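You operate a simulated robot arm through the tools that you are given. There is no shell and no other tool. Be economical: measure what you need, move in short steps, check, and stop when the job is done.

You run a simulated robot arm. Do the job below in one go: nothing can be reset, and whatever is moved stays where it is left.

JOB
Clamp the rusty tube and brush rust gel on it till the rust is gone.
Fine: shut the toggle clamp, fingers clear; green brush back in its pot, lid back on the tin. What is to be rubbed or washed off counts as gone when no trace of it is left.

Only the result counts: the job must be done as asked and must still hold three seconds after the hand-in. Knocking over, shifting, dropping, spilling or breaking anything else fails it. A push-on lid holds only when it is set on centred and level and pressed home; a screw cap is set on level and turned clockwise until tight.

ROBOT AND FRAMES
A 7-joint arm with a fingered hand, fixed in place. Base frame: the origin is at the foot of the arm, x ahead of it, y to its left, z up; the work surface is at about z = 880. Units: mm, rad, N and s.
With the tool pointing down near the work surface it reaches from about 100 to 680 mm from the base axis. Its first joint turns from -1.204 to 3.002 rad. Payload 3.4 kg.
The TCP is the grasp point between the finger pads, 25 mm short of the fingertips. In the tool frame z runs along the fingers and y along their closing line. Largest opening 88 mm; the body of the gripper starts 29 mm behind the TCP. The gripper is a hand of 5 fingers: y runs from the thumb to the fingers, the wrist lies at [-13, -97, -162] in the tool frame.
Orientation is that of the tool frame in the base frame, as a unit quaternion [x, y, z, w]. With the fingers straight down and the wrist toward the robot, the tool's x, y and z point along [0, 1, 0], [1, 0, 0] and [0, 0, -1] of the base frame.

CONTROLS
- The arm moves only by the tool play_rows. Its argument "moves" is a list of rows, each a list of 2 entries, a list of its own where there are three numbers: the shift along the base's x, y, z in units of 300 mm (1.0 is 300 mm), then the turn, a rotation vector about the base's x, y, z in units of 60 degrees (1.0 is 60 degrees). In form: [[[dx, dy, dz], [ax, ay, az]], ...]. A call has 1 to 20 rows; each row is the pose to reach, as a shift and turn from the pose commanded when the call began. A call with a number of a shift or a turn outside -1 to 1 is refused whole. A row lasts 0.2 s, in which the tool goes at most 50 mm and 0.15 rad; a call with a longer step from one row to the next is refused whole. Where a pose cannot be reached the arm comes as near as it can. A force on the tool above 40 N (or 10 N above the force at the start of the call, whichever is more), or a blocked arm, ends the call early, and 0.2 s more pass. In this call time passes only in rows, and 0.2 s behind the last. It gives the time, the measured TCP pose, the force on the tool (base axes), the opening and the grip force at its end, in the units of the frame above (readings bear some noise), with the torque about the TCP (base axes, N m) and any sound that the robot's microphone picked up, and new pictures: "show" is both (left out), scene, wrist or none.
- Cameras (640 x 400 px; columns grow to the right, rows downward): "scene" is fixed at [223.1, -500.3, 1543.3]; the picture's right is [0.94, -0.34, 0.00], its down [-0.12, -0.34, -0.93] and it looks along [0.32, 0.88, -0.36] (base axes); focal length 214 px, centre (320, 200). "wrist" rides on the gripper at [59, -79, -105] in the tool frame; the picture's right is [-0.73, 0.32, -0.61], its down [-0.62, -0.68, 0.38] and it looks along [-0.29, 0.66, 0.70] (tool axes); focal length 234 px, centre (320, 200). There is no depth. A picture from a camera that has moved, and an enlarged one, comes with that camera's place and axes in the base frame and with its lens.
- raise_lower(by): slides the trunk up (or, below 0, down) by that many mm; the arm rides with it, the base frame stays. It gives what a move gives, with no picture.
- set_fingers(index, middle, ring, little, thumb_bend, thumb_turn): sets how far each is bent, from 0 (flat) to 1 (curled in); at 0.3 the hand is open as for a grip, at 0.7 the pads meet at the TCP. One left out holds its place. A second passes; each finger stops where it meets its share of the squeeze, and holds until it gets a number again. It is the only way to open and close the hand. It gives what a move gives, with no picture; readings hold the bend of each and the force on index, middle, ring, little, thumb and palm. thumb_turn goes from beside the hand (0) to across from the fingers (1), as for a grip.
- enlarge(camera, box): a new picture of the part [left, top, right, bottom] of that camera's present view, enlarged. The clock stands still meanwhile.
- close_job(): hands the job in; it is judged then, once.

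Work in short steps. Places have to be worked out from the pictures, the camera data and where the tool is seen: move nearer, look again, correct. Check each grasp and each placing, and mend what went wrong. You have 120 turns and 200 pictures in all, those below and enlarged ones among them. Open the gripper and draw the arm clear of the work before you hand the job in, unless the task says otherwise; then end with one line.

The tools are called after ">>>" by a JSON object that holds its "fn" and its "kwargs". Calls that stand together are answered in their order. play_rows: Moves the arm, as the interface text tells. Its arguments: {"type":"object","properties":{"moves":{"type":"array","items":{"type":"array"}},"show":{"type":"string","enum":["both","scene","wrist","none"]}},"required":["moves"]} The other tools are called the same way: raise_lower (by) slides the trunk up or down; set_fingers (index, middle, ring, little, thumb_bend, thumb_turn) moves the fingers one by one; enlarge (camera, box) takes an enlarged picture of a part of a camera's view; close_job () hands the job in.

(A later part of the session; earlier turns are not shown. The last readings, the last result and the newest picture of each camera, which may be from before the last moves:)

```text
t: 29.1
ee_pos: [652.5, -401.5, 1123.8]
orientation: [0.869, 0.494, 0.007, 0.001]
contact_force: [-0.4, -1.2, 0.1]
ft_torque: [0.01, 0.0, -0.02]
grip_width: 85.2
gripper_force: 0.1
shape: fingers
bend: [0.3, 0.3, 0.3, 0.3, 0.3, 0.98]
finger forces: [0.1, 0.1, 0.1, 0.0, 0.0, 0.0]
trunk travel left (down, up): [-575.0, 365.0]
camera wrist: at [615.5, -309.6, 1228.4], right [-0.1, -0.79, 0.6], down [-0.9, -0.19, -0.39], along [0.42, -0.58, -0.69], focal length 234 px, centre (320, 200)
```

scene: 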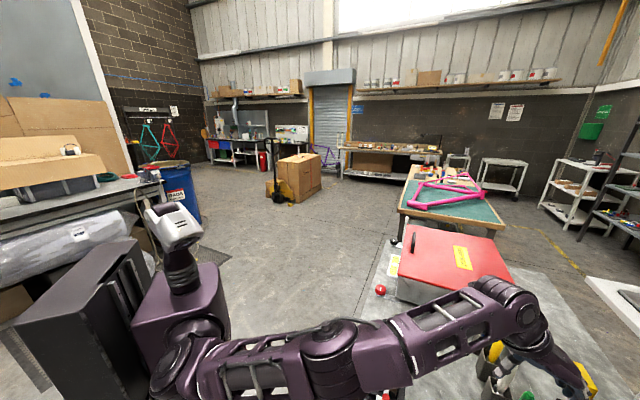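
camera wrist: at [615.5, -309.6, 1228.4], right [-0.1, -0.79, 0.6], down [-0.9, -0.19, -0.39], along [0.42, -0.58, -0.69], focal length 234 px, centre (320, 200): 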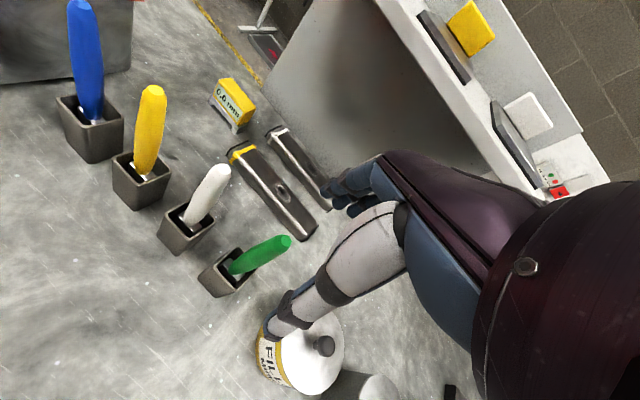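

Straight-down reach is fine here (r≈766 without trouble). The green brush stands near (670,-407) with its top at about 1063; I centre over it and come down part way.

>>> {"fn": "play_rows", "kwargs": {"moves": [[[0.058, -0.02, 0], [0, 0, 0]], [[0.058, -0.02, -0.07], [0, 0, 0]], [[0.058, -0.02, -0.13], [0, 0, 0]]], "show": "wrist"}}

>>> {"fn": "enlarge", "kwargs": {"camera": "wrist", "box": [220, 140, 420, 340]}}

```text
t: 29.9
ee_pos: [665.1, -404.6, 1088.9]
orientation: [0.87, 0.493, 0.009, 0.003]
contact_force: [0.2, -0.5, -0.2]
ft_torque: [0.0, 0.01, 0.0]
grip_width: 85.1
gripper_force: 0.1
shape: fingers
bend: [0.3, 0.3, 0.3, 0.3, 0.3, 0.98]
finger forces: [0.1, 0.1, 0.0, 0.0, 0.1, 0.0]
out of reach, approached as far as the arm can: row 1, 2
trunk travel left (down, up): [-575.0, 365.0]
camera wrist: at [627.2, -313.5, 1193.4], right [-0.11, -0.79, 0.6], down [-0.9, -0.18, -0.4], along [0.43, -0.58, -0.69], focal length 234 px, centre (320, 200)
```

wrist: 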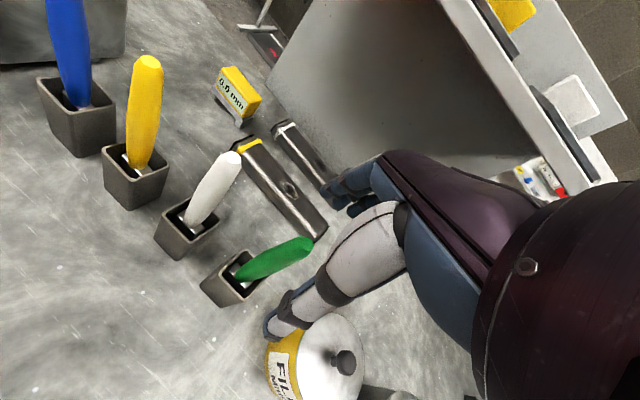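

```text
2.00 times, centred on (320, 240) of wrist
camera zoom: at [627.2, -313.5, 1193.4], right [-0.11, -0.79, 0.6], down [-0.9, -0.18, -0.4], along [0.43, -0.58, -0.69], focal length 468 px, centre (320, 120)
```

zoom: 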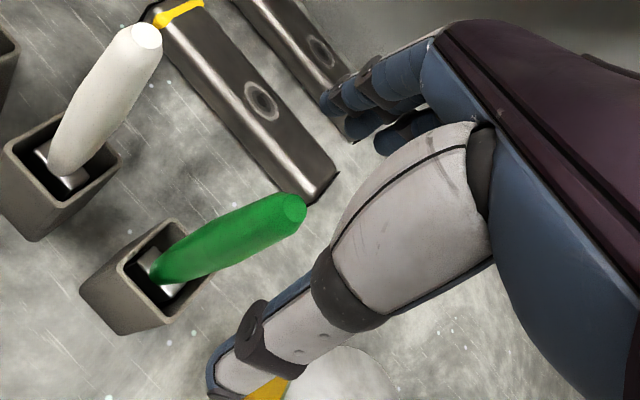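

The brush axis passes within 4 mm of the TCP. I descend to grip height (TCP z≈1038).

>>> {"fn": "play_rows", "kwargs": {"moves": [[[0.005, 0, -0.06], [0, 0, 0]], [[0.01, 0, -0.12], [0, 0, 0]], [[0.01, 0, -0.165], [0, 0, 0]]], "show": "none"}}

>>> {"fn": "enlarge", "kwargs": {"camera": "wrist", "box": [220, 140, 420, 340]}}

```text
t: 30.8
ee_pos: [671.0, -405.4, 1038.0]
orientation: [0.87, 0.492, 0.009, 0.003]
contact_force: [-0.3, 0.0, -0.2]
ft_torque: [0.01, -0.01, 0.02]
grip_width: 84.8
gripper_force: 0.0
shape: fingers
bend: [0.3, 0.3, 0.3, 0.3, 0.3, 0.98]
finger forces: [0.0, 0.0, 0.0, 0.0, 0.0, 0.0]
trunk travel left (down, up): [-575.0, 365.0]
```

```text
2.00 times, centred on (320, 240) of wrist
camera zoom: at [632.8, -313.9, 1143.0], right [-0.11, -0.79, 0.6], down [-0.9, -0.18, -0.4], along [0.43, -0.58, -0.69], focal length 468 px, centre (320, 120)
```

zoom: 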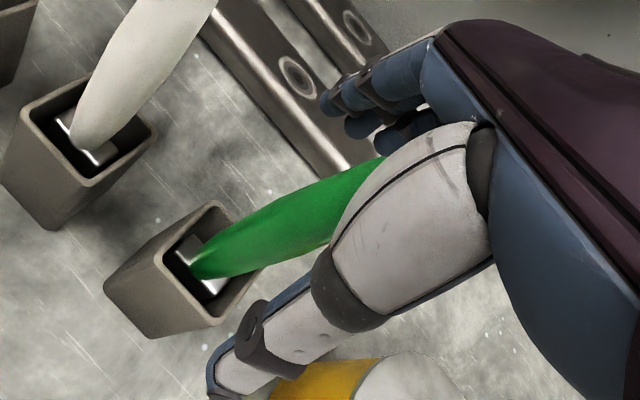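

The handle lies between thumb and fingers. I close the hand on it.

>>> {"fn": "set_fingers", "kwargs": {"index": 0.8, "middle": 0.8, "ring": 0.8, "little": 0.8, "thumb_bend": 0.8}}

>>> {"fn": "enlarge", "kwargs": {"camera": "wrist", "box": [220, 140, 420, 340]}}

```text
t: 31.8
ee_pos: [670.6, -405.4, 1040.6]
orientation: [0.87, 0.493, 0.009, 0.003]
contact_force: [-0.4, -0.3, -0.8]
ft_torque: [0.02, 0.05, 0.01]
grip_width: 8.2
gripper_force: 16.4
shape: fingers
bend: [0.76, 0.74, 0.8, 0.8, 0.64, 1.0]
finger forces: [8.7, 9.5, 0.1, 0.1, 14.7, 0.1]
trunk travel left (down, up): [-575.0, 365.0]
```

```text
2.00 times, centred on (320, 240) of wrist
camera zoom: at [632.7, -313.9, 1143.3], right [-0.11, -0.79, 0.6], down [-0.9, -0.18, -0.4], along [0.43, -0.58, -0.69], focal length 468 px, centre (320, 120)
```

zoom: 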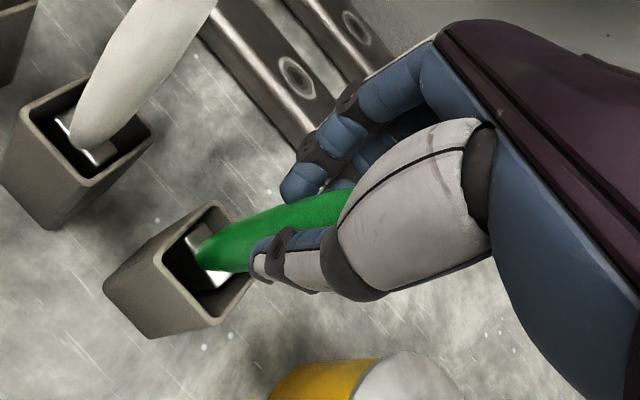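

The grip works, but the tin's lid must come off first, since I have one hand. I release the brush and rise straight up.

>>> {"fn": "set_fingers", "kwargs": {"index": 0.3, "middle": 0.3, "ring": 0.3, "little": 0.3, "thumb_bend": 0.3}}

>>> {"fn": "play_rows", "kwargs": {"moves": [[[0, 0, 0.13], [0, 0, 0]], [[0, 0, 0.26], [0, 0, 0]], [[-0.05, 0, 0.35], [0, 0, 0]]], "show": "wrist"}}

```text
t: 32.8
ee_pos: [670.2, -406.1, 1039.4]
orientation: [0.87, 0.493, 0.01, 0.003]
contact_force: [0.2, 0.3, -0.6]
ft_torque: [-0.02, -0.01, 0.0]
grip_width: 84.3
gripper_force: 0.1
shape: fingers
bend: [0.3, 0.3, 0.3, 0.3, 0.3, 0.98]
finger forces: [0.0, 0.1, 0.1, 0.0, 0.1, 0.0]
trunk travel left (down, up): [-575.0, 365.0]
```

```text
t: 33.5
ee_pos: [649.1, -403.8, 1138.9]
orientation: [0.87, 0.493, 0.009, 0.003]
contact_force: [-0.3, -0.2, -0.4]
ft_torque: [0.01, -0.05, 0.0]
grip_width: 84.4
gripper_force: 0.1
shape: fingers
bend: [0.3, 0.3, 0.3, 0.3, 0.3, 0.98]
finger forces: [0.0, 0.0, 0.1, 0.0, 0.0, 0.1]
out of reach, approached as far as the arm can: row 1, 2, 3
trunk travel left (down, up): [-575.0, 365.0]
camera wrist: at [610.2, -311.5, 1244.4], right [-0.11, -0.79, 0.6], down [-0.9, -0.18, -0.4], along [0.43, -0.58, -0.69], focal length 234 px, centre (320, 200)
```

wrist: 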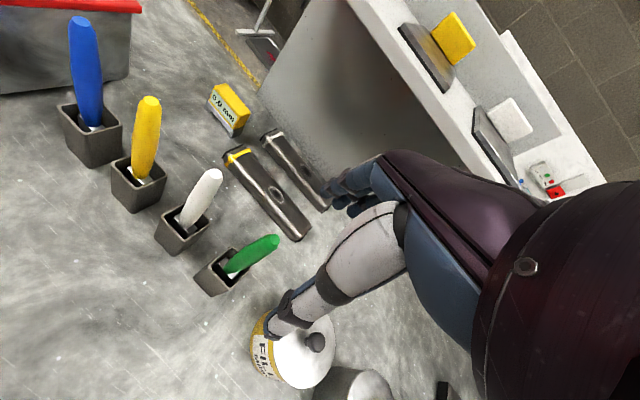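

The brush stayed put. I swing over toward the rust gel tin (about (390,-700)) with the hand yawed to about −60°.

>>> {"fn": "play_rows", "kwargs": {"moves": [[[-0.12, 0, 0], [0, 0, -0.06]], [[-0.24, -0.03, 0], [0, 0, -0.12]], [[-0.36, -0.08, 0], [0, 0, -0.18]], [[-0.48, -0.15, 0], [0, 0, -0.24]], [[-0.59, -0.23, 0], [0, 0, -0.3]], [[-0.69, -0.32, 0], [0, 0, -0.36]], [[-0.79, -0.41, 0], [0, 0, -0.42]], [[-0.89, -0.51, 0], [0, 0, -0.48]], [[-0.96, -0.6, 0], [0, 0, -0.52]]]}}

```text
t: 35.5
ee_pos: [359.6, -584.7, 1136.8]
orientation: [0.971, 0.24, 0.008, 0.004]
contact_force: [0.0, -0.1, 0.5]
ft_torque: [0.01, 0.0, -0.02]
grip_width: 84.7
gripper_force: 0.0
shape: fingers
bend: [0.3, 0.3, 0.3, 0.3, 0.3, 0.98]
finger forces: [0.0, 0.0, 0.1, 0.0, 0.0, 0.0]
trunk travel left (down, up): [-575.0, 365.0]
camera wrist: at [374.5, -486.0, 1242.5], right [-0.5, -0.62, 0.6], down [-0.86, 0.31, -0.4], along [0.06, -0.72, -0.69], focal length 234 px, centre (320, 200)
```

scene: 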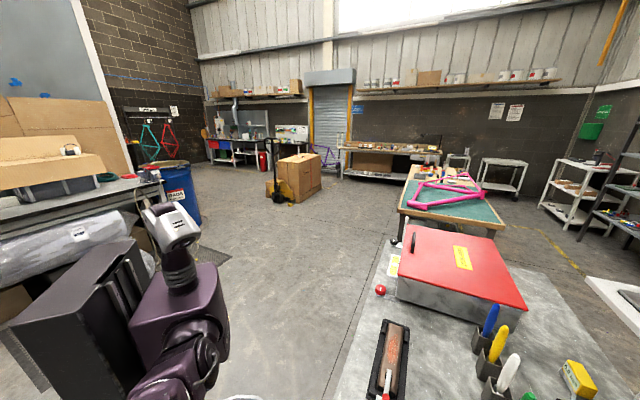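
wrist: 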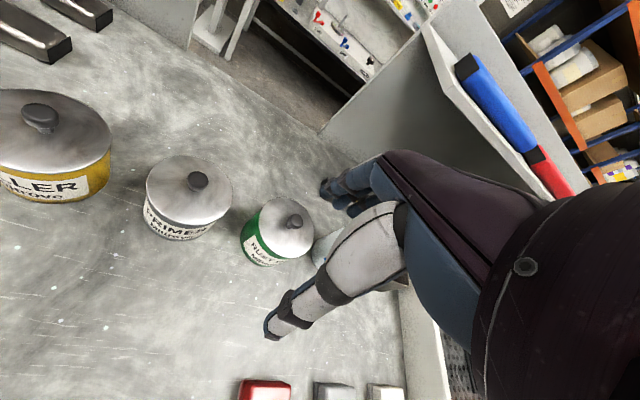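

>>> {"fn": "enlarge", "kwargs": {"camera": "wrist", "box": [130, 140, 350, 290]}}

```text
2.67 times, centred on (240, 215) of wrist
camera zoom: at [374.5, -486.0, 1242.5], right [-0.5, -0.62, 0.6], down [-0.86, 0.31, -0.4], along [0.06, -0.72, -0.69], focal length 624 px, centre (533, 160)
```

zoom: 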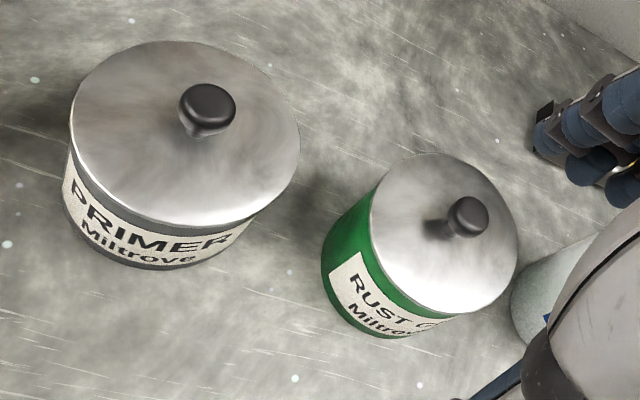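

The rust gel tin is near (385,-687) with its lid at z≈962 and knob top at about 985. There's another pale object beyond it, so I move nearer and look again.

>>> {"fn": "play_rows", "kwargs": {"moves": [[[0.03, -0.1, -0.05], [0, 0, 0]], [[0.06, -0.22, -0.12], [0, 0, 0]], [[0.085, -0.33, -0.2], [0, 0, 0]]], "show": "wrist"}}

>>> {"fn": "enlarge", "kwargs": {"camera": "wrist", "box": [200, 150, 400, 350]}}

```text
t: 36.4
ee_pos: [387.4, -683.1, 1075.4]
orientation: [0.97, 0.242, 0.007, 0.005]
contact_force: [1.0, -0.3, -0.2]
ft_torque: [0.01, -0.01, 0.01]
grip_width: 84.4
gripper_force: 0.1
shape: fingers
bend: [0.3, 0.3, 0.3, 0.3, 0.3, 0.98]
finger forces: [0.0, 0.0, 0.1, 0.0, 0.1, 0.0]
trunk travel left (down, up): [-575.0, 365.0]
camera wrist: at [402.5, -584.3, 1181.3], right [-0.5, -0.62, 0.6], down [-0.86, 0.31, -0.4], along [0.06, -0.72, -0.69], focal length 234 px, centre (320, 200)
```

wrist: 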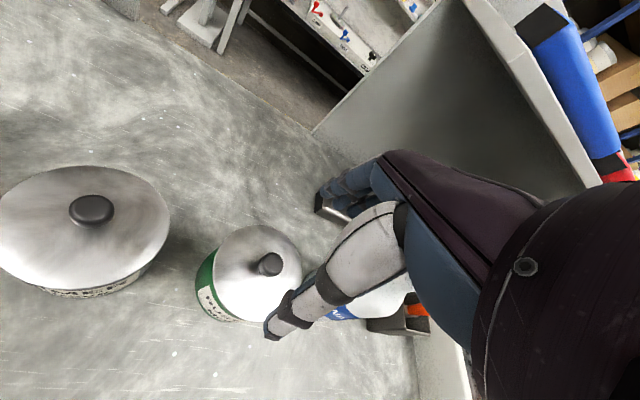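

```text
2.00 times, centred on (300, 250) of wrist
camera zoom: at [402.5, -584.3, 1181.3], right [-0.5, -0.62, 0.6], down [-0.86, 0.31, -0.4], along [0.06, -0.72, -0.69], focal length 468 px, centre (360, 100)
```

zoom: 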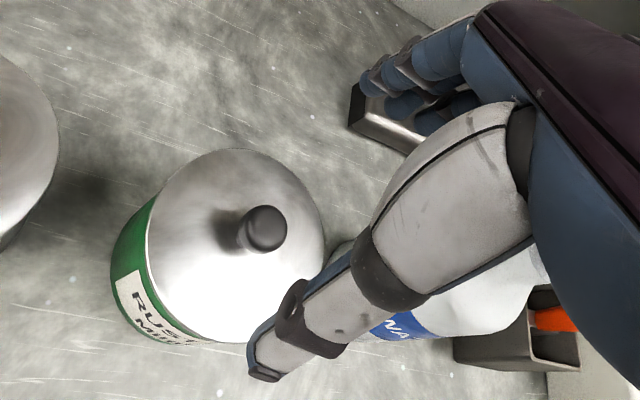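

A jar with a blue label stands close beyond the tin on the little-finger side. I back off a bit and yaw to see its height.

>>> {"fn": "play_rows", "kwargs": {"moves": [[[0, 0.1, 0.1], [0, 0, -0.14]], [[-0.03, 0.22, 0.17], [0, 0, -0.28]], [[-0.05, 0.34, 0.25], [0, 0, -0.42]], [[-0.05, 0.4, 0.3], [0, 0, -0.54]]], "show": "wrist"}}

```text
t: 37.4
ee_pos: [372.5, -563.5, 1168.8]
orientation: [0.999, -0.04, 0.007, 0.007]
contact_force: [0.4, -0.3, 0.3]
ft_torque: [0.01, -0.01, 0.04]
grip_width: 84.5
gripper_force: 0.1
shape: fingers
bend: [0.3, 0.3, 0.3, 0.3, 0.3, 0.98]
finger forces: [0.1, 0.0, 0.0, 0.0, 0.0, 0.1]
trunk travel left (down, up): [-575.0, 365.0]
camera wrist: at [437.6, -486.2, 1273.6], right [-0.76, -0.25, 0.6], down [-0.56, 0.72, -0.4], along [-0.33, -0.64, -0.69], focal length 234 px, centre (320, 200)
```

wrist: 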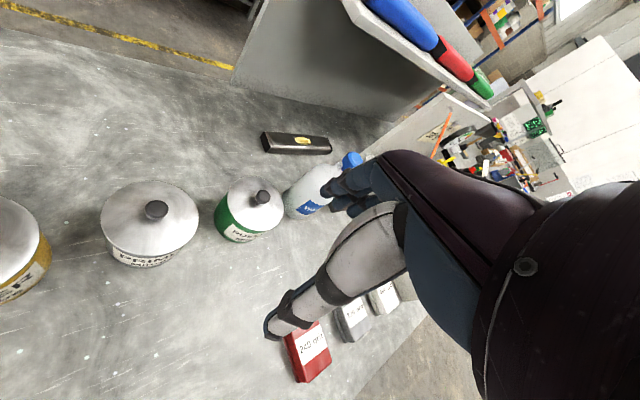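

It's a tall capped bottle near (305,-800), well clear of where the hand will be. Refined knob axis: (386.5,-690), top about 990; I go back over it at yaw −62° and down to just above.

>>> {"fn": "play_rows", "kwargs": {"moves": [[[0.0, -0.06, -0.05], [0, 0, 0.14]], [[0.01, -0.16, -0.13], [0, 0, 0.28]], [[0.03, -0.28, -0.22], [0, 0, 0.42]], [[0.047, -0.4, -0.3], [0, 0, 0.54]], [[0.047, -0.422, -0.42], [0, 0, 0.54]], [[0.047, -0.422, -0.51], [0, 0, 0.54]]], "show": "wrist"}}

>>> {"fn": "enlarge", "kwargs": {"camera": "wrist", "box": [200, 150, 400, 350]}}

```text
t: 38.8
ee_pos: [387.9, -691.5, 1012.5]
orientation: [0.97, 0.242, 0.008, 0.005]
contact_force: [0.0, 0.0, -1.4]
ft_torque: [-0.01, 0.02, -0.03]
grip_width: 84.6
gripper_force: 0.1
shape: fingers
bend: [0.3, 0.3, 0.3, 0.3, 0.3, 0.98]
finger forces: [0.1, 0.1, 0.0, 0.0, 0.1, 0.1]
trunk travel left (down, up): [-575.0, 365.0]
camera wrist: at [401.6, -592.5, 1117.7], right [-0.5, -0.62, 0.6], down [-0.86, 0.31, -0.4], along [0.06, -0.72, -0.69], focal length 234 px, centre (320, 200)
```

wrist: 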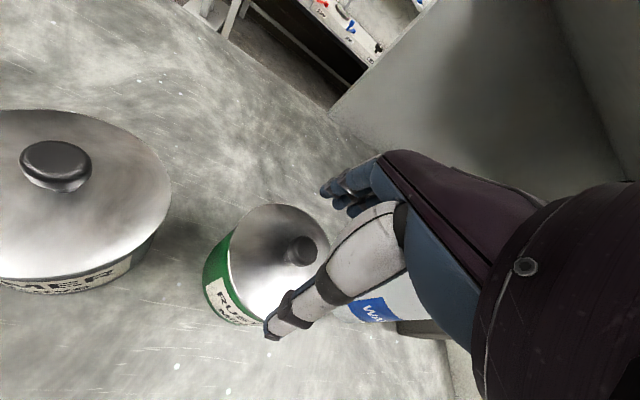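

```text
2.00 times, centred on (300, 250) of wrist
camera zoom: at [401.6, -592.5, 1117.7], right [-0.5, -0.62, 0.6], down [-0.86, 0.31, -0.4], along [0.06, -0.72, -0.69], focal length 468 px, centre (360, 100)
```

zoom: 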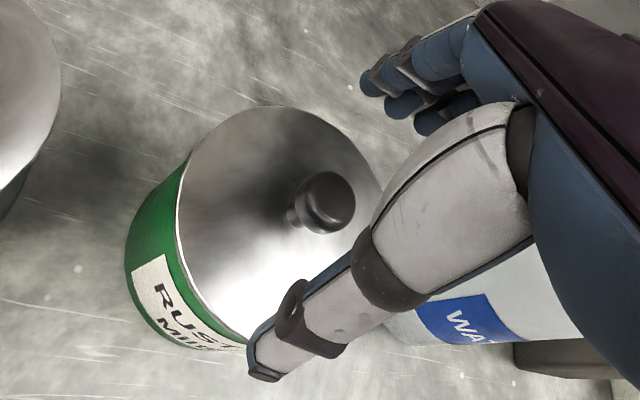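

The knob axis is (388,-690), right under the TCP. I half-close the fingers to clear the rim and descend to TCP z≈987.

>>> {"fn": "set_fingers", "kwargs": {"index": 0.5, "middle": 0.5, "ring": 0.5, "little": 0.5, "thumb_bend": 0.48}}

>>> {"fn": "play_rows", "kwargs": {"moves": [[[0, 0.003, -0.05], [0, 0, 0]], [[0, 0.003, -0.085], [0, 0, 0]]], "show": "none"}}

>>> {"fn": "enlarge", "kwargs": {"camera": "wrist", "box": [200, 150, 400, 350]}}

```text
t: 39.8
ee_pos: [387.1, -690.8, 1013.5]
orientation: [0.971, 0.241, 0.008, 0.005]
contact_force: [0.2, 0.6, 0.4]
ft_torque: [-0.01, 0.0, 0.03]
grip_width: 44.3
gripper_force: 0.1
shape: fingers
bend: [0.5, 0.5, 0.5, 0.5, 0.48, 1.0]
finger forces: [0.0, 0.1, 0.0, 0.0, 0.0, 0.0]
trunk travel left (down, up): [-575.0, 365.0]
```

```text
t: 40.4
ee_pos: [386.8, -687.9, 989.2]
orientation: [0.97, 0.242, 0.009, 0.005]
contact_force: [-0.5, 0.3, -0.1]
ft_torque: [0.03, -0.01, 0.02]
grip_width: 44.1
gripper_force: 0.1
shape: fingers
bend: [0.5, 0.5, 0.5, 0.5, 0.48, 1.0]
finger forces: [0.0, 0.0, 0.0, 0.0, 0.0, 0.0]
trunk travel left (down, up): [-575.0, 365.0]
```

```text
2.00 times, centred on (300, 250) of wrist
camera zoom: at [401.1, -589.8, 1093.5], right [-0.5, -0.62, 0.6], down [-0.86, 0.31, -0.4], along [0.06, -0.72, -0.69], focal length 468 px, centre (360, 100)
```

zoom: 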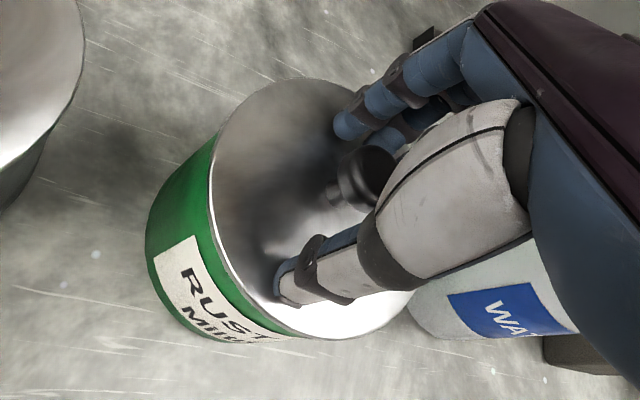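

The knob sits between fingers and thumb. I go down 6 mm more and close on it.

>>> {"fn": "play_rows", "kwargs": {"moves": [[[0.002, -0.005, -0.02], [0, 0, 0]]], "show": "none"}}

>>> {"fn": "set_fingers", "kwargs": {"index": 0.85, "middle": 0.85, "ring": 0.5, "little": 0.5, "thumb_bend": 0.85}}

>>> {"fn": "enlarge", "kwargs": {"camera": "wrist", "box": [200, 150, 400, 350]}}

```text
t: 40.8
ee_pos: [387.2, -689.2, 986.5]
orientation: [0.97, 0.242, 0.01, 0.008]
contact_force: [0.2, -1.4, 12.6]
ft_torque: [-0.35, -0.05, 0.01]
grip_width: 44.0
gripper_force: 5.7
shape: fingers
bend: [0.5, 0.49, 0.5, 0.5, 0.48, 1.0]
finger forces: [0.0, 11.1, 0.0, 0.1, 0.3, 0.1]
trunk travel left (down, up): [-575.0, 365.0]
```

```text
t: 41.8
ee_pos: [387.9, -689.2, 985.1]
orientation: [0.971, 0.241, 0.008, 0.006]
contact_force: [3.6, -3.4, 9.3]
ft_torque: [-0.69, 0.19, 0.13]
grip_width: 0.1
gripper_force: 31.2
shape: fingers
bend: [0.75, 0.61, 0.48, 0.5, 0.73, 1.0]
finger forces: [13.3, 12.7, 17.7, 0.1, 19.9, 0.1]
trunk travel left (down, up): [-575.0, 365.0]
```

```text
2.00 times, centred on (300, 250) of wrist
camera zoom: at [402.0, -590.4, 1088.8], right [-0.5, -0.62, 0.6], down [-0.86, 0.31, -0.4], along [0.06, -0.72, -0.69], focal length 468 px, centre (360, 100)
```

zoom: 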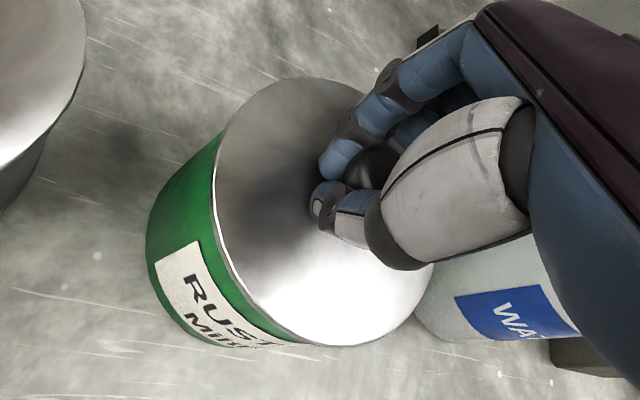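

The knob is under the middle finger rather than centred, so the squeeze is lopsided. I open, lift, and shift about 9 mm toward the little-finger side.

>>> {"fn": "set_fingers", "kwargs": {"index": 0.5, "middle": 0.45, "ring": 0.4, "little": 0.4, "thumb_bend": 0.45}}

>>> {"fn": "play_rows", "kwargs": {"moves": [[[0, 0, 0.03], [0, 0, 0]], [[-0.026, -0.014, 0.03], [0, 0, 0]], [[-0.026, -0.014, 0.01], [0, 0, 0]]], "show": "none"}}

>>> {"fn": "enlarge", "kwargs": {"camera": "wrist", "box": [200, 150, 400, 350]}}

```text
t: 42.8
ee_pos: [387.5, -687.5, 986.8]
orientation: [0.971, 0.24, 0.009, 0.007]
contact_force: [2.6, -4.7, 22.0]
ft_torque: [0.19, 0.05, -0.06]
grip_width: 34.3
gripper_force: 11.7
shape: fingers
bend: [0.5, 0.47, 0.4, 0.4, 0.55, 1.0]
finger forces: [0.1, 4.2, 0.0, 0.0, 18.5, 0.1]
trunk travel left (down, up): [-575.0, 365.0]
```

```text
t: 43.5
ee_pos: [378.6, -692.6, 986.8]
orientation: [0.97, 0.241, 0.008, 0.005]
contact_force: [-0.7, 0.1, 4.9]
ft_torque: [-0.2, -0.03, -0.06]
grip_width: 46.4
gripper_force: 2.5
shape: fingers
bend: [0.5, 0.44, 0.4, 0.4, 0.45, 0.99]
finger forces: [0.1, 5.1, 0.0, 0.1, 0.1, 0.0]
trunk travel left (down, up): [-575.0, 365.0]
```

```text
2.00 times, centred on (300, 250) of wrist
camera zoom: at [393.2, -595.3, 1092.1], right [-0.5, -0.62, 0.6], down [-0.86, 0.31, -0.4], along [0.06, -0.72, -0.69], focal length 468 px, centre (360, 100)
```

zoom: 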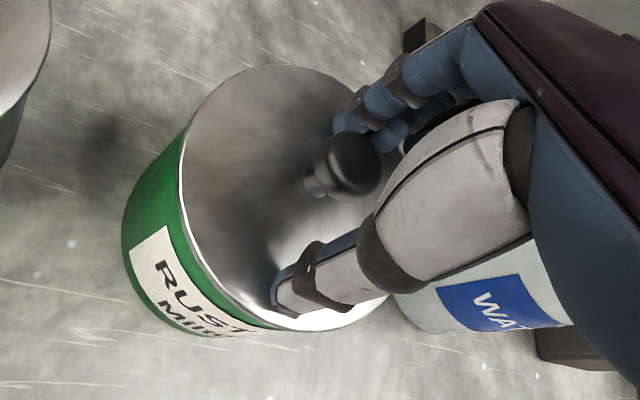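

The knob is now centred between index/middle and thumb. I rise 3 mm and close again with ring and little curled away.

>>> {"fn": "play_rows", "kwargs": {"moves": [[[0, 0.003, 0.012], [0, 0, 0]]], "show": "none"}}

>>> {"fn": "set_fingers", "kwargs": {"ring": 0.95, "little": 0.95, "index": 0.58, "middle": 0.58, "thumb_bend": 0.55}}

>>> {"fn": "set_fingers", "kwargs": {"index": 0.85, "middle": 0.85, "thumb_bend": 0.85}}

>>> {"fn": "enlarge", "kwargs": {"camera": "wrist", "box": [200, 150, 400, 350]}}

```text
t: 44.0
ee_pos: [378.9, -693.8, 988.9]
orientation: [0.97, 0.242, 0.008, 0.006]
contact_force: [0.4, 0.1, 0.1]
ft_torque: [-0.01, 0.01, -0.01]
grip_width: 46.6
gripper_force: 0.2
shape: fingers
bend: [0.5, 0.45, 0.4, 0.4, 0.45, 0.99]
finger forces: [0.1, 0.0, 0.0, 0.1, 0.0, 0.0]
trunk travel left (down, up): [-575.0, 365.0]
```

```text
t: 45.0
ee_pos: [378.7, -693.3, 991.6]
orientation: [0.97, 0.242, 0.009, 0.005]
contact_force: [0.0, -0.9, 0.1]
ft_torque: [0.02, 0.0, -0.04]
grip_width: 28.9
gripper_force: 0.1
shape: fingers
bend: [0.57, 0.57, 0.95, 0.95, 0.55, 1.0]
finger forces: [0.1, 0.0, 0.0, 0.0, 0.0, 0.0]
trunk travel left (down, up): [-575.0, 365.0]
```

```text
t: 46.0
ee_pos: [379.5, -695.7, 990.6]
orientation: [0.97, 0.241, 0.009, 0.005]
contact_force: [-0.6, -0.9, -0.7]
ft_torque: [-0.02, -0.02, 0.03]
grip_width: 3.5
gripper_force: 14.2
shape: fingers
bend: [0.77, 0.85, 0.95, 0.95, 0.74, 1.0]
finger forces: [12.3, 1.8, 0.1, 0.1, 13.9, 0.0]
trunk travel left (down, up): [-575.0, 365.0]
heard: snap
```

```text
2.00 times, centred on (300, 250) of wrist
camera zoom: at [393.8, -595.0, 1095.1], right [-0.5, -0.62, 0.6], down [-0.86, 0.31, -0.4], along [0.06, -0.72, -0.69], focal length 468 px, centre (360, 100)
```

zoom: 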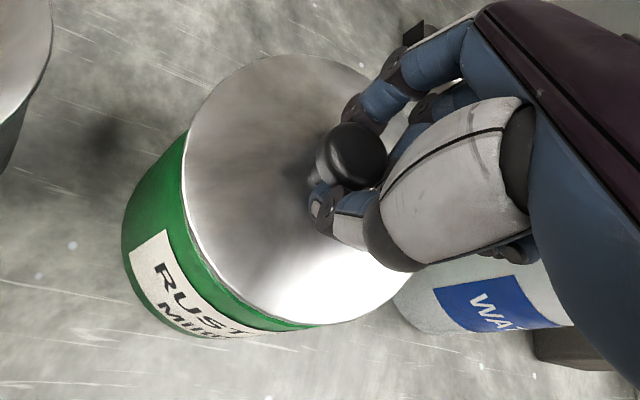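

A snap was heard as the squeeze lifted the lid loose. I lift gently and see whether the lid comes with the hand.

>>> {"fn": "play_rows", "kwargs": {"moves": [[[0, 0, 0.03], [0, 0, 0]], [[0, 0, 0.06], [0, 0, 0]]], "show": "wrist"}}

>>> {"fn": "enlarge", "kwargs": {"camera": "wrist", "box": [200, 150, 400, 350]}}

```text
t: 46.5
ee_pos: [378.6, -693.1, 1009.1]
orientation: [0.97, 0.241, 0.009, 0.005]
contact_force: [0.5, 0.5, 0.1]
ft_torque: [0.01, 0.01, 0.01]
grip_width: 3.6
gripper_force: 14.3
shape: fingers
bend: [0.77, 0.85, 0.95, 0.95, 0.74, 1.0]
finger forces: [12.3, 1.7, 0.0, 0.0, 14.2, 0.0]
trunk travel left (down, up): [-575.0, 365.0]
camera wrist: at [393.4, -594.5, 1114.0], right [-0.5, -0.62, 0.6], down [-0.86, 0.31, -0.4], along [0.06, -0.72, -0.69], focal length 234 px, centre (320, 200)
```

wrist: 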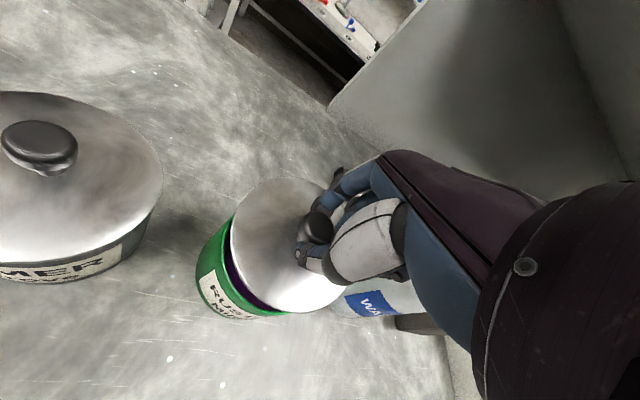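

```text
2.00 times, centred on (300, 250) of wrist
camera zoom: at [393.4, -594.5, 1114.0], right [-0.5, -0.62, 0.6], down [-0.86, 0.31, -0.4], along [0.06, -0.72, -0.69], focal length 468 px, centre (360, 100)
```

zoom: 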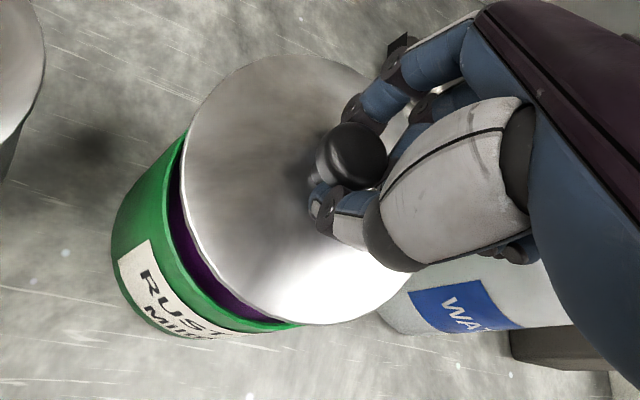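

The lid is off and held level. I lift it clear and carry it to a free spot on the bench near (375,-525).

>>> {"fn": "play_rows", "kwargs": {"moves": [[[0, 0, 0.1], [0, 0, 0]], [[0, 0.05, 0.18], [0, 0, 0]], [[0, 0.17, 0.18], [0, 0, 0]], [[0, 0.3, 0.15], [0, 0, 0]], [[0, 0.43, 0.08], [0, 0, 0]], [[0, 0.56, 0.0], [0, 0, 0]], [[0, 0.56, -0.1], [0, 0, 0]]]}}

```text
t: 48.1
ee_pos: [380.0, -525.5, 976.7]
orientation: [0.97, 0.241, 0.009, 0.003]
contact_force: [0.8, -0.3, -1.4]
ft_torque: [0.0, 0.0, 0.03]
grip_width: 3.2
gripper_force: 14.8
shape: fingers
bend: [0.77, 0.85, 0.95, 0.95, 0.74, 1.0]
finger forces: [12.8, 1.0, 0.0, 0.0, 15.3, 0.1]
trunk travel left (down, up): [-575.0, 365.0]
camera wrist: at [394.1, -426.7, 1082.5], right [-0.5, -0.62, 0.6], down [-0.86, 0.31, -0.4], along [0.06, -0.72, -0.69], focal length 234 px, centre (320, 200)
```

scene: 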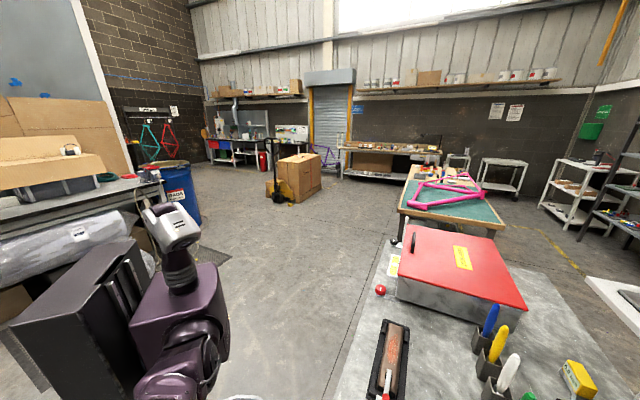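
wrist: 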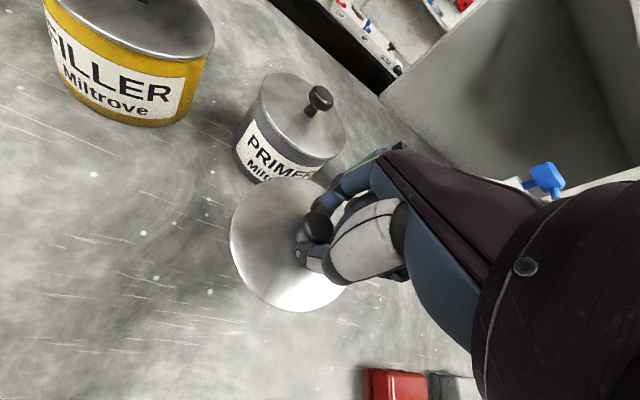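

The spot below is clear. I lower slowly until the lid touches the bench.

>>> {"fn": "play_rows", "kwargs": {"moves": [[[0, 0, -0.06], [0, 0, 0]], [[0, 0, -0.11], [0, 0, 0]], [[0, 0, -0.14], [0, 0, 0]], [[0, 0, -0.16], [0, 0, 0]]], "show": "wrist"}}

```text
t: 49.1
ee_pos: [380.3, -524.6, 930.3]
orientation: [0.97, 0.241, 0.008, 0.004]
contact_force: [0.7, -0.4, -0.9]
ft_torque: [-0.01, -0.02, 0.02]
grip_width: 3.1
gripper_force: 14.8
shape: fingers
bend: [0.77, 0.85, 0.95, 0.95, 0.74, 1.0]
finger forces: [12.8, 1.0, 0.0, 0.0, 16.3, 0.0]
trunk travel left (down, up): [-575.0, 365.0]
camera wrist: at [394.4, -426.1, 1035.2], right [-0.5, -0.62, 0.6], down [-0.86, 0.31, -0.4], along [0.06, -0.72, -0.69], focal length 234 px, centre (320, 200)
```

wrist: 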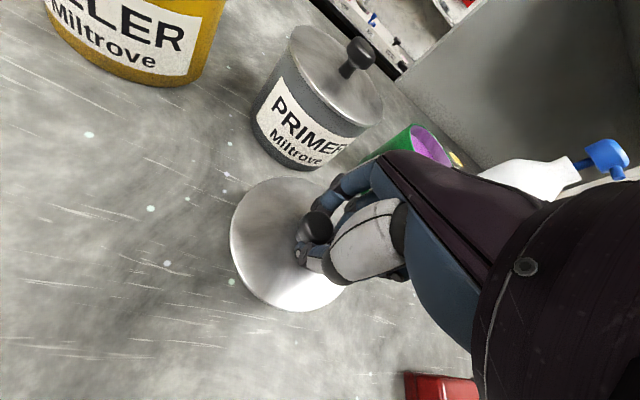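

No contact yet. I continue down in small steps.

>>> {"fn": "play_rows", "kwargs": {"moves": [[[0, 0, -0.01], [0, 0, 0]], [[0, 0, -0.02], [0, 0, 0]]], "show": "none"}}

>>> {"fn": "play_rows", "kwargs": {"moves": [[[0, 0, -0.01], [0, 0, 0]], [[0, 0, -0.02], [0, 0, 0]]], "show": "none"}}

```text
t: 49.8
ee_pos: [380.5, -525.8, 924.4]
orientation: [0.971, 0.241, 0.009, 0.005]
contact_force: [-0.1, -0.7, -1.1]
ft_torque: [-0.03, 0.03, -0.01]
grip_width: 3.0
gripper_force: 15.7
shape: fingers
bend: [0.77, 0.85, 0.95, 0.95, 0.74, 1.0]
finger forces: [12.8, 1.1, 0.1, 0.0, 16.4, 0.0]
trunk travel left (down, up): [-575.0, 365.0]
```

```text
t: 50.4
ee_pos: [379.8, -525.4, 919.8]
orientation: [0.971, 0.241, 0.009, 0.005]
contact_force: [0.4, -0.1, -0.8]
ft_torque: [0.04, -0.02, 0.0]
grip_width: 3.1
gripper_force: 15.0
shape: fingers
bend: [0.77, 0.85, 0.95, 0.95, 0.74, 1.0]
finger forces: [12.8, 1.0, 0.0, 0.0, 16.5, 0.0]
trunk travel left (down, up): [-575.0, 365.0]
```

Still free. A few more small steps.

>>> {"fn": "play_rows", "kwargs": {"moves": [[[0, 0, -0.01], [0, 0, 0]], [[0, 0, -0.02], [0, 0, 0]]], "show": "none"}}

>>> {"fn": "play_rows", "kwargs": {"moves": [[[0, 0, -0.008], [0, 0, 0]], [[0, 0, -0.013], [0, 0, 0]]], "show": "wrist"}}

```text
t: 51.0
ee_pos: [379.5, -525.8, 914.1]
orientation: [0.97, 0.241, 0.009, 0.006]
contact_force: [-0.5, -0.8, 6.9]
ft_torque: [0.24, 0.03, 0.02]
grip_width: 3.1
gripper_force: 19.9
shape: fingers
bend: [0.77, 0.85, 0.95, 0.95, 0.75, 1.0]
finger forces: [14.6, 2.5, 0.0, 0.0, 22.6, 0.0]
trunk travel left (down, up): [-575.0, 365.0]
```

```text
t: 51.5
ee_pos: [378.2, -525.9, 911.3]
orientation: [0.97, 0.241, 0.01, 0.007]
contact_force: [-0.9, -3.9, 14.7]
ft_torque: [0.19, -0.07, 0.02]
grip_width: 2.2
gripper_force: 28.9
shape: fingers
bend: [0.77, 0.85, 0.95, 0.95, 0.78, 1.0]
finger forces: [20.5, 3.4, 0.1, 0.1, 33.0, 0.0]
trunk travel left (down, up): [-575.0, 365.0]
camera wrist: at [392.5, -426.2, 1016.0], right [-0.5, -0.62, 0.6], down [-0.86, 0.31, -0.4], along [0.07, -0.72, -0.69], focal length 234 px, centre (320, 200)
```

wrist: 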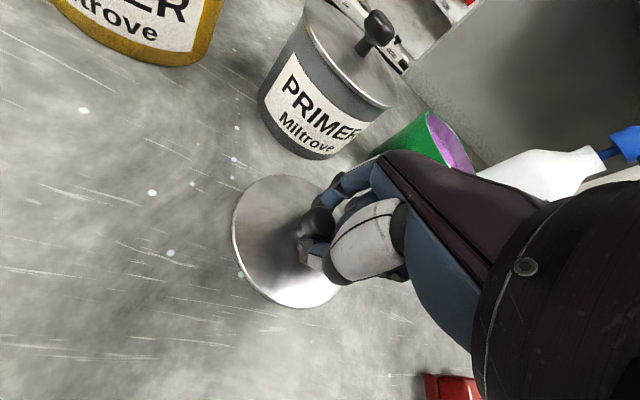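

The lid rests on the bench (contact at TCP z≈914). I relieve the press and release, then rise.

>>> {"fn": "play_rows", "kwargs": {"moves": [[[0, 0, 0.012], [0, 0, 0]]], "show": "none"}}

>>> {"fn": "set_fingers", "kwargs": {"index": 0.52, "middle": 0.6, "thumb_bend": 0.52}}

>>> {"fn": "play_rows", "kwargs": {"moves": [[[0, 0, 0.06], [0, 0, 0]], [[0, 0, 0.2], [0, 0, 0]], [[0, 0, 0.36], [0, 0, 0]], [[0, 0, 0.52], [0, 0, 0]]], "show": "wrist"}}

```text
t: 52.0
ee_pos: [378.6, -525.4, 913.5]
orientation: [0.97, 0.242, 0.008, 0.003]
contact_force: [-0.9, -0.8, 2.9]
ft_torque: [0.06, -0.05, 0.02]
grip_width: 1.9
gripper_force: 23.7
shape: fingers
bend: [0.77, 0.85, 0.95, 0.95, 0.77, 1.0]
finger forces: [16.3, 2.5, 0.0, 0.0, 29.1, 0.1]
trunk travel left (down, up): [-575.0, 365.0]
```

```text
t: 53.0
ee_pos: [379.0, -523.6, 916.4]
orientation: [0.97, 0.242, 0.01, 0.008]
contact_force: [4.7, -2.8, 23.1]
ft_torque: [-0.01, -0.21, 0.0]
grip_width: 22.1
gripper_force: 11.7
shape: fingers
bend: [0.54, 0.61, 0.95, 0.95, 0.62, 1.0]
finger forces: [5.8, 3.8, 0.0, 0.0, 14.1, 0.0]
trunk travel left (down, up): [-575.0, 365.0]
```

```text
t: 54.0
ee_pos: [376.8, -525.9, 1070.0]
orientation: [0.97, 0.242, 0.007, 0.005]
contact_force: [-1.0, 0.0, 0.4]
ft_torque: [0.01, -0.02, -0.02]
grip_width: 36.8
gripper_force: 0.1
shape: fingers
bend: [0.52, 0.6, 0.95, 0.95, 0.52, 1.0]
finger forces: [0.0, 0.1, 0.1, 0.0, 0.0, 0.1]
trunk travel left (down, up): [-575.0, 365.0]
camera wrist: at [392.1, -426.9, 1173.3], right [-0.5, -0.62, 0.6], down [-0.86, 0.31, -0.4], along [0.06, -0.72, -0.69], focal length 234 px, centre (320, 200)
```

wrist: 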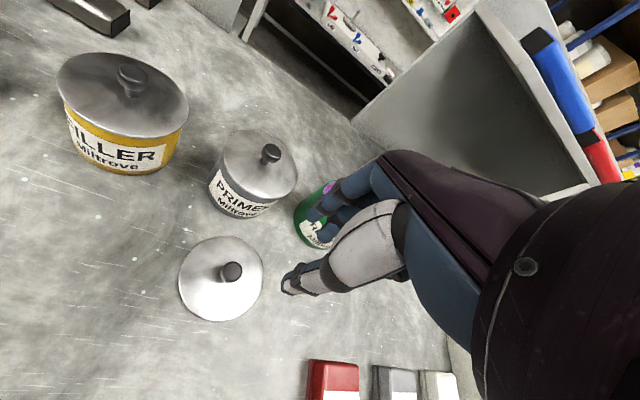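

The lid lies flat at about (380,-525). I raise the trunk 100 mm for more reach at height, open the hand, and swing back to the green brush.

>>> {"fn": "raise_lower", "kwargs": {"by": 100}}

>>> {"fn": "set_fingers", "kwargs": {"index": 0.3, "middle": 0.3, "ring": 0.3, "little": 0.3, "thumb_bend": 0.3}}

>>> {"fn": "play_rows", "kwargs": {"moves": [[[0.1, 0.05, 0], [0, 0, 0.07]], [[0.22, 0.1, 0], [0, 0, 0.14]], [[0.34, 0.15, 0], [0, 0, 0.21]], [[0.46, 0.2, 0], [0, 0, 0.28]], [[0.58, 0.25, 0], [0, 0, 0.35]], [[0.69, 0.3, -0.03], [0, 0, 0.42]], [[0.79, 0.34, -0.06], [0, 0, 0.48]], [[0.89, 0.37, -0.1], [0, 0, 0.54]]], "show": "wrist"}}

```text
t: 55.3
ee_pos: [377.9, -527.1, 1167.6]
orientation: [0.971, 0.241, 0.008, 0.004]
contact_force: [-0.4, 0.8, 0.1]
ft_torque: [0.0, 0.02, 0.0]
grip_width: 36.5
gripper_force: 0.1
shape: fingers
bend: [0.52, 0.6, 0.95, 0.95, 0.52, 1.0]
finger forces: [0.0, 0.0, 0.0, 0.0, 0.0, 0.0]
trunk travel left (down, up): [-675.0, 265.0]
```

```text
t: 56.3
ee_pos: [379.4, -526.8, 1167.4]
orientation: [0.971, 0.241, 0.008, 0.005]
contact_force: [-0.7, 0.4, 0.3]
ft_torque: [-0.02, -0.02, -0.05]
grip_width: 84.4
gripper_force: 0.1
shape: fingers
bend: [0.3, 0.3, 0.3, 0.3, 0.3, 0.98]
finger forces: [0.1, 0.1, 0.0, 0.0, 0.1, 0.1]
trunk travel left (down, up): [-675.0, 265.0]
```

```text
t: 58.1
ee_pos: [648.0, -415.9, 1138.1]
orientation: [0.865, 0.502, 0.009, 0.003]
contact_force: [0.2, 1.2, 0.1]
ft_torque: [0.0, 0.01, 0.01]
grip_width: 84.5
gripper_force: 0.0
shape: fingers
bend: [0.3, 0.3, 0.3, 0.3, 0.3, 0.98]
finger forces: [0.0, 0.0, 0.0, 0.1, 0.0, 0.1]
trunk travel left (down, up): [-675.0, 265.0]
camera wrist: at [609.2, -325.4, 1241.9], right [-0.09, -0.79, 0.6], down [-0.89, -0.2, -0.4], along [0.44, -0.57, -0.69], focal length 234 px, centre (320, 200)
```

wrist: 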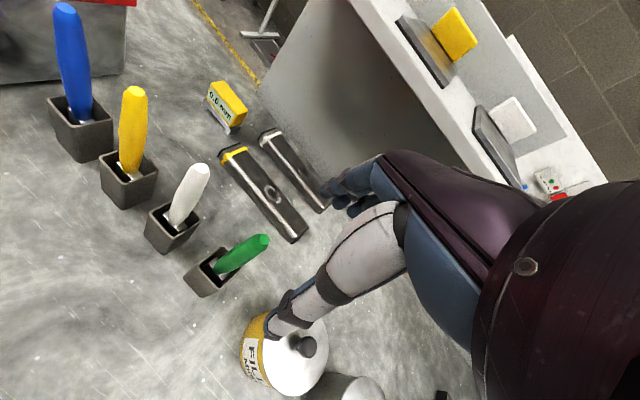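

I move over the brush and come down to grip height.

>>> {"fn": "play_rows", "kwargs": {"moves": [[[0.077, 0.034, 0], [0, 0, 0]], [[0.077, 0.034, -0.1], [0, 0, 0]], [[0.077, 0.034, -0.19], [0, 0, 0]], [[0.077, 0.034, -0.27], [0, 0, 0]], [[0.077, 0.034, -0.335], [0, 0, 0]]], "show": "none"}}

>>> {"fn": "enlarge", "kwargs": {"camera": "wrist", "box": [220, 140, 420, 340]}}

```text
t: 59.3
ee_pos: [665.0, -404.7, 1039.7]
orientation: [0.865, 0.502, 0.01, 0.002]
contact_force: [0.5, -0.6, 0.3]
ft_torque: [0.03, 0.02, 0.03]
grip_width: 84.5
gripper_force: 0.0
shape: fingers
bend: [0.3, 0.3, 0.3, 0.3, 0.3, 0.98]
finger forces: [0.1, 0.1, 0.1, 0.0, 0.0, 0.0]
out of reach, approached as far as the arm can: row 5
trunk travel left (down, up): [-675.0, 265.0]
```

```text
2.00 times, centred on (320, 240) of wrist
camera zoom: at [624.8, -313.7, 1143.5], right [-0.09, -0.79, 0.6], down [-0.89, -0.2, -0.4], along [0.44, -0.57, -0.69], focal length 468 px, centre (320, 120)
```

zoom: 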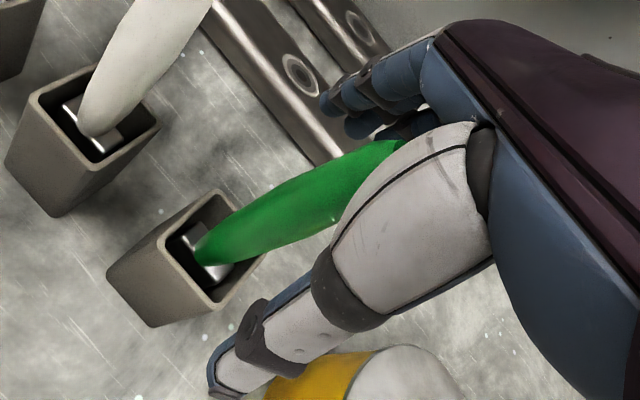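

The hand is about 5 mm short outward but the handle lies well between the digits (it leaned to the thumb side before). I close.

>>> {"fn": "set_fingers", "kwargs": {"index": 0.85, "middle": 0.85, "ring": 0.8, "little": 0.8, "thumb_bend": 0.85}}

>>> {"fn": "enlarge", "kwargs": {"camera": "wrist", "box": [220, 140, 420, 340]}}

```text
t: 60.3
ee_pos: [664.8, -403.8, 1038.9]
orientation: [0.865, 0.502, 0.01, 0.002]
contact_force: [-0.1, 0.0, -0.6]
ft_torque: [0.02, 0.01, -0.01]
grip_width: 8.5
gripper_force: 17.5
shape: fingers
bend: [0.75, 0.73, 0.8, 0.8, 0.64, 1.0]
finger forces: [8.9, 9.7, 0.1, 0.1, 15.0, 0.0]
trunk travel left (down, up): [-675.0, 265.0]
```

```text
2.00 times, centred on (320, 240) of wrist
camera zoom: at [625.0, -313.8, 1143.6], right [-0.09, -0.79, 0.6], down [-0.89, -0.2, -0.4], along [0.44, -0.57, -0.69], focal length 468 px, centre (320, 120)
```

zoom: 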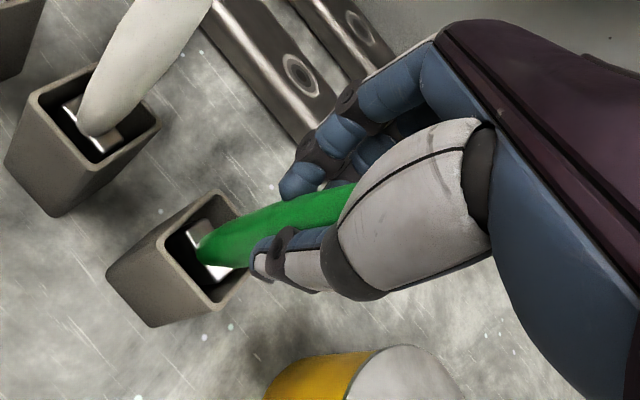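

Gripped. I lift straight up 30 mm first, then to about 95 mm.

>>> {"fn": "play_rows", "kwargs": {"moves": [[[0, 0, 0.05], [0, 0, 0]], [[0, 0, 0.12], [0, 0, 0]], [[0, 0, 0.2], [0, 0, 0]], [[0, 0, 0.28], [0, 0, 0]], [[0, 0, 0.35], [0, 0, 0]]], "show": "wrist"}}

>>> {"fn": "enlarge", "kwargs": {"camera": "wrist", "box": [170, 140, 420, 340]}}

```text
t: 61.5
ee_pos: [664.6, -404.8, 1144.7]
orientation: [0.864, 0.503, 0.01, 0.002]
contact_force: [0.2, 0.2, -0.8]
ft_torque: [-0.01, 0.01, 0.05]
grip_width: 7.9
gripper_force: 17.1
shape: fingers
bend: [0.75, 0.73, 0.8, 0.8, 0.64, 1.0]
finger forces: [9.0, 10.1, 0.1, 0.0, 14.9, 0.0]
trunk travel left (down, up): [-675.0, 265.0]
camera wrist: at [624.6, -314.5, 1249.0], right [-0.09, -0.79, 0.6], down [-0.89, -0.2, -0.4], along [0.44, -0.57, -0.69], focal length 234 px, centre (320, 200)
```

wrist: 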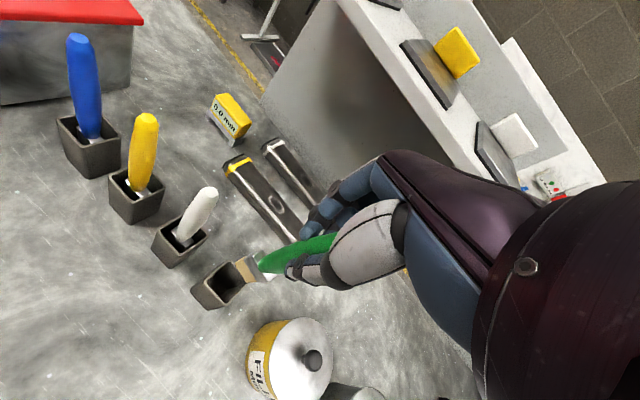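

```text
2.00 times, centred on (295, 240) of wrist
camera zoom: at [624.6, -314.5, 1249.0], right [-0.09, -0.79, 0.6], down [-0.89, -0.2, -0.4], along [0.44, -0.57, -0.69], focal length 468 px, centre (370, 120)
```

zoom: 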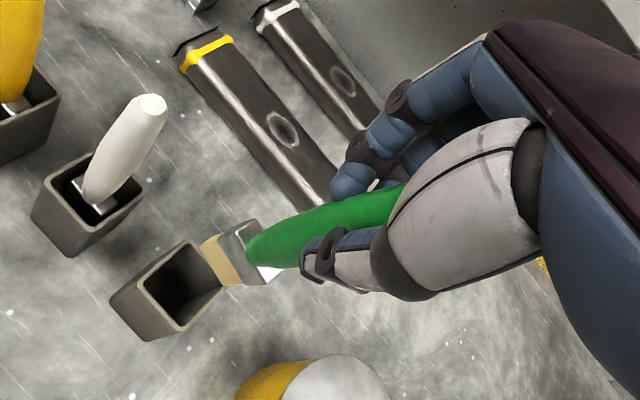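

The brush is out cleanly; its bristle tip is about 135 mm below the TCP. I carry it round in front of the tins to above the open rust gel tin.

>>> {"fn": "play_rows", "kwargs": {"moves": [[[-0.12, 0, 0.02], [0, 0, -0.045]], [[-0.24, 0, 0.02], [0, 0, -0.09]], [[-0.36, -0.02, 0.02], [0, 0, -0.135]], [[-0.47, -0.09, 0.02], [0, 0, -0.18]], [[-0.58, -0.17, 0.02], [0, 0, -0.225]], [[-0.69, -0.25, 0.02], [0, 0, -0.27]], [[-0.79, -0.34, 0.02], [0, 0, -0.315]], [[-0.87, -0.45, 0.02], [0, 0, -0.36]], [[-0.93, -0.56, 0.01], [0, 0, -0.405]], [[-0.96, -0.67, 0], [0, 0, -0.45]], [[-0.96, -0.8, -0.03], [0, 0, -0.495]], [[-0.95, -0.9, -0.06], [0, 0, -0.54]]], "show": "wrist"}}

>>> {"fn": "enlarge", "kwargs": {"camera": "wrist", "box": [170, 140, 420, 340]}}

```text
t: 64.1
ee_pos: [379.3, -677.4, 1123.5]
orientation: [0.97, 0.241, 0.008, 0.004]
contact_force: [-0.3, 0.2, -0.9]
ft_torque: [-0.02, 0.04, 0.01]
grip_width: 7.6
gripper_force: 16.5
shape: fingers
bend: [0.76, 0.73, 0.8, 0.8, 0.63, 1.0]
finger forces: [8.5, 10.0, 0.1, 0.0, 14.3, 0.0]
trunk travel left (down, up): [-675.0, 265.0]
camera wrist: at [393.9, -578.5, 1229.2], right [-0.5, -0.62, 0.6], down [-0.86, 0.31, -0.4], along [0.06, -0.72, -0.69], focal length 234 px, centre (320, 200)
```

wrist: 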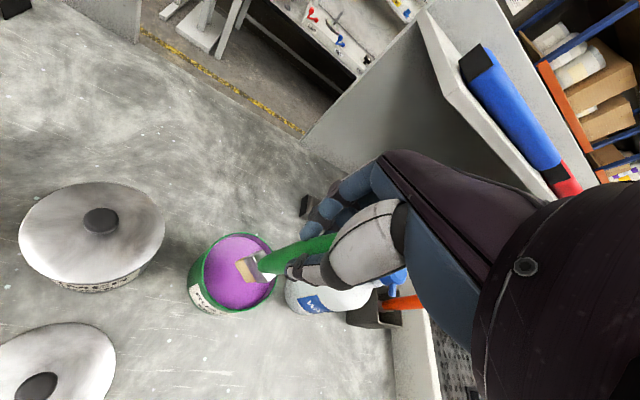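

```text
2.00 times, centred on (295, 240) of wrist
camera zoom: at [393.9, -578.5, 1229.2], right [-0.5, -0.62, 0.6], down [-0.86, 0.31, -0.4], along [0.06, -0.72, -0.69], focal length 468 px, centre (370, 120)
```

zoom: 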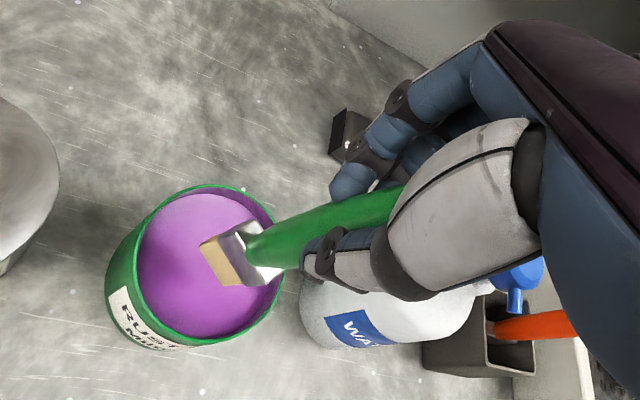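

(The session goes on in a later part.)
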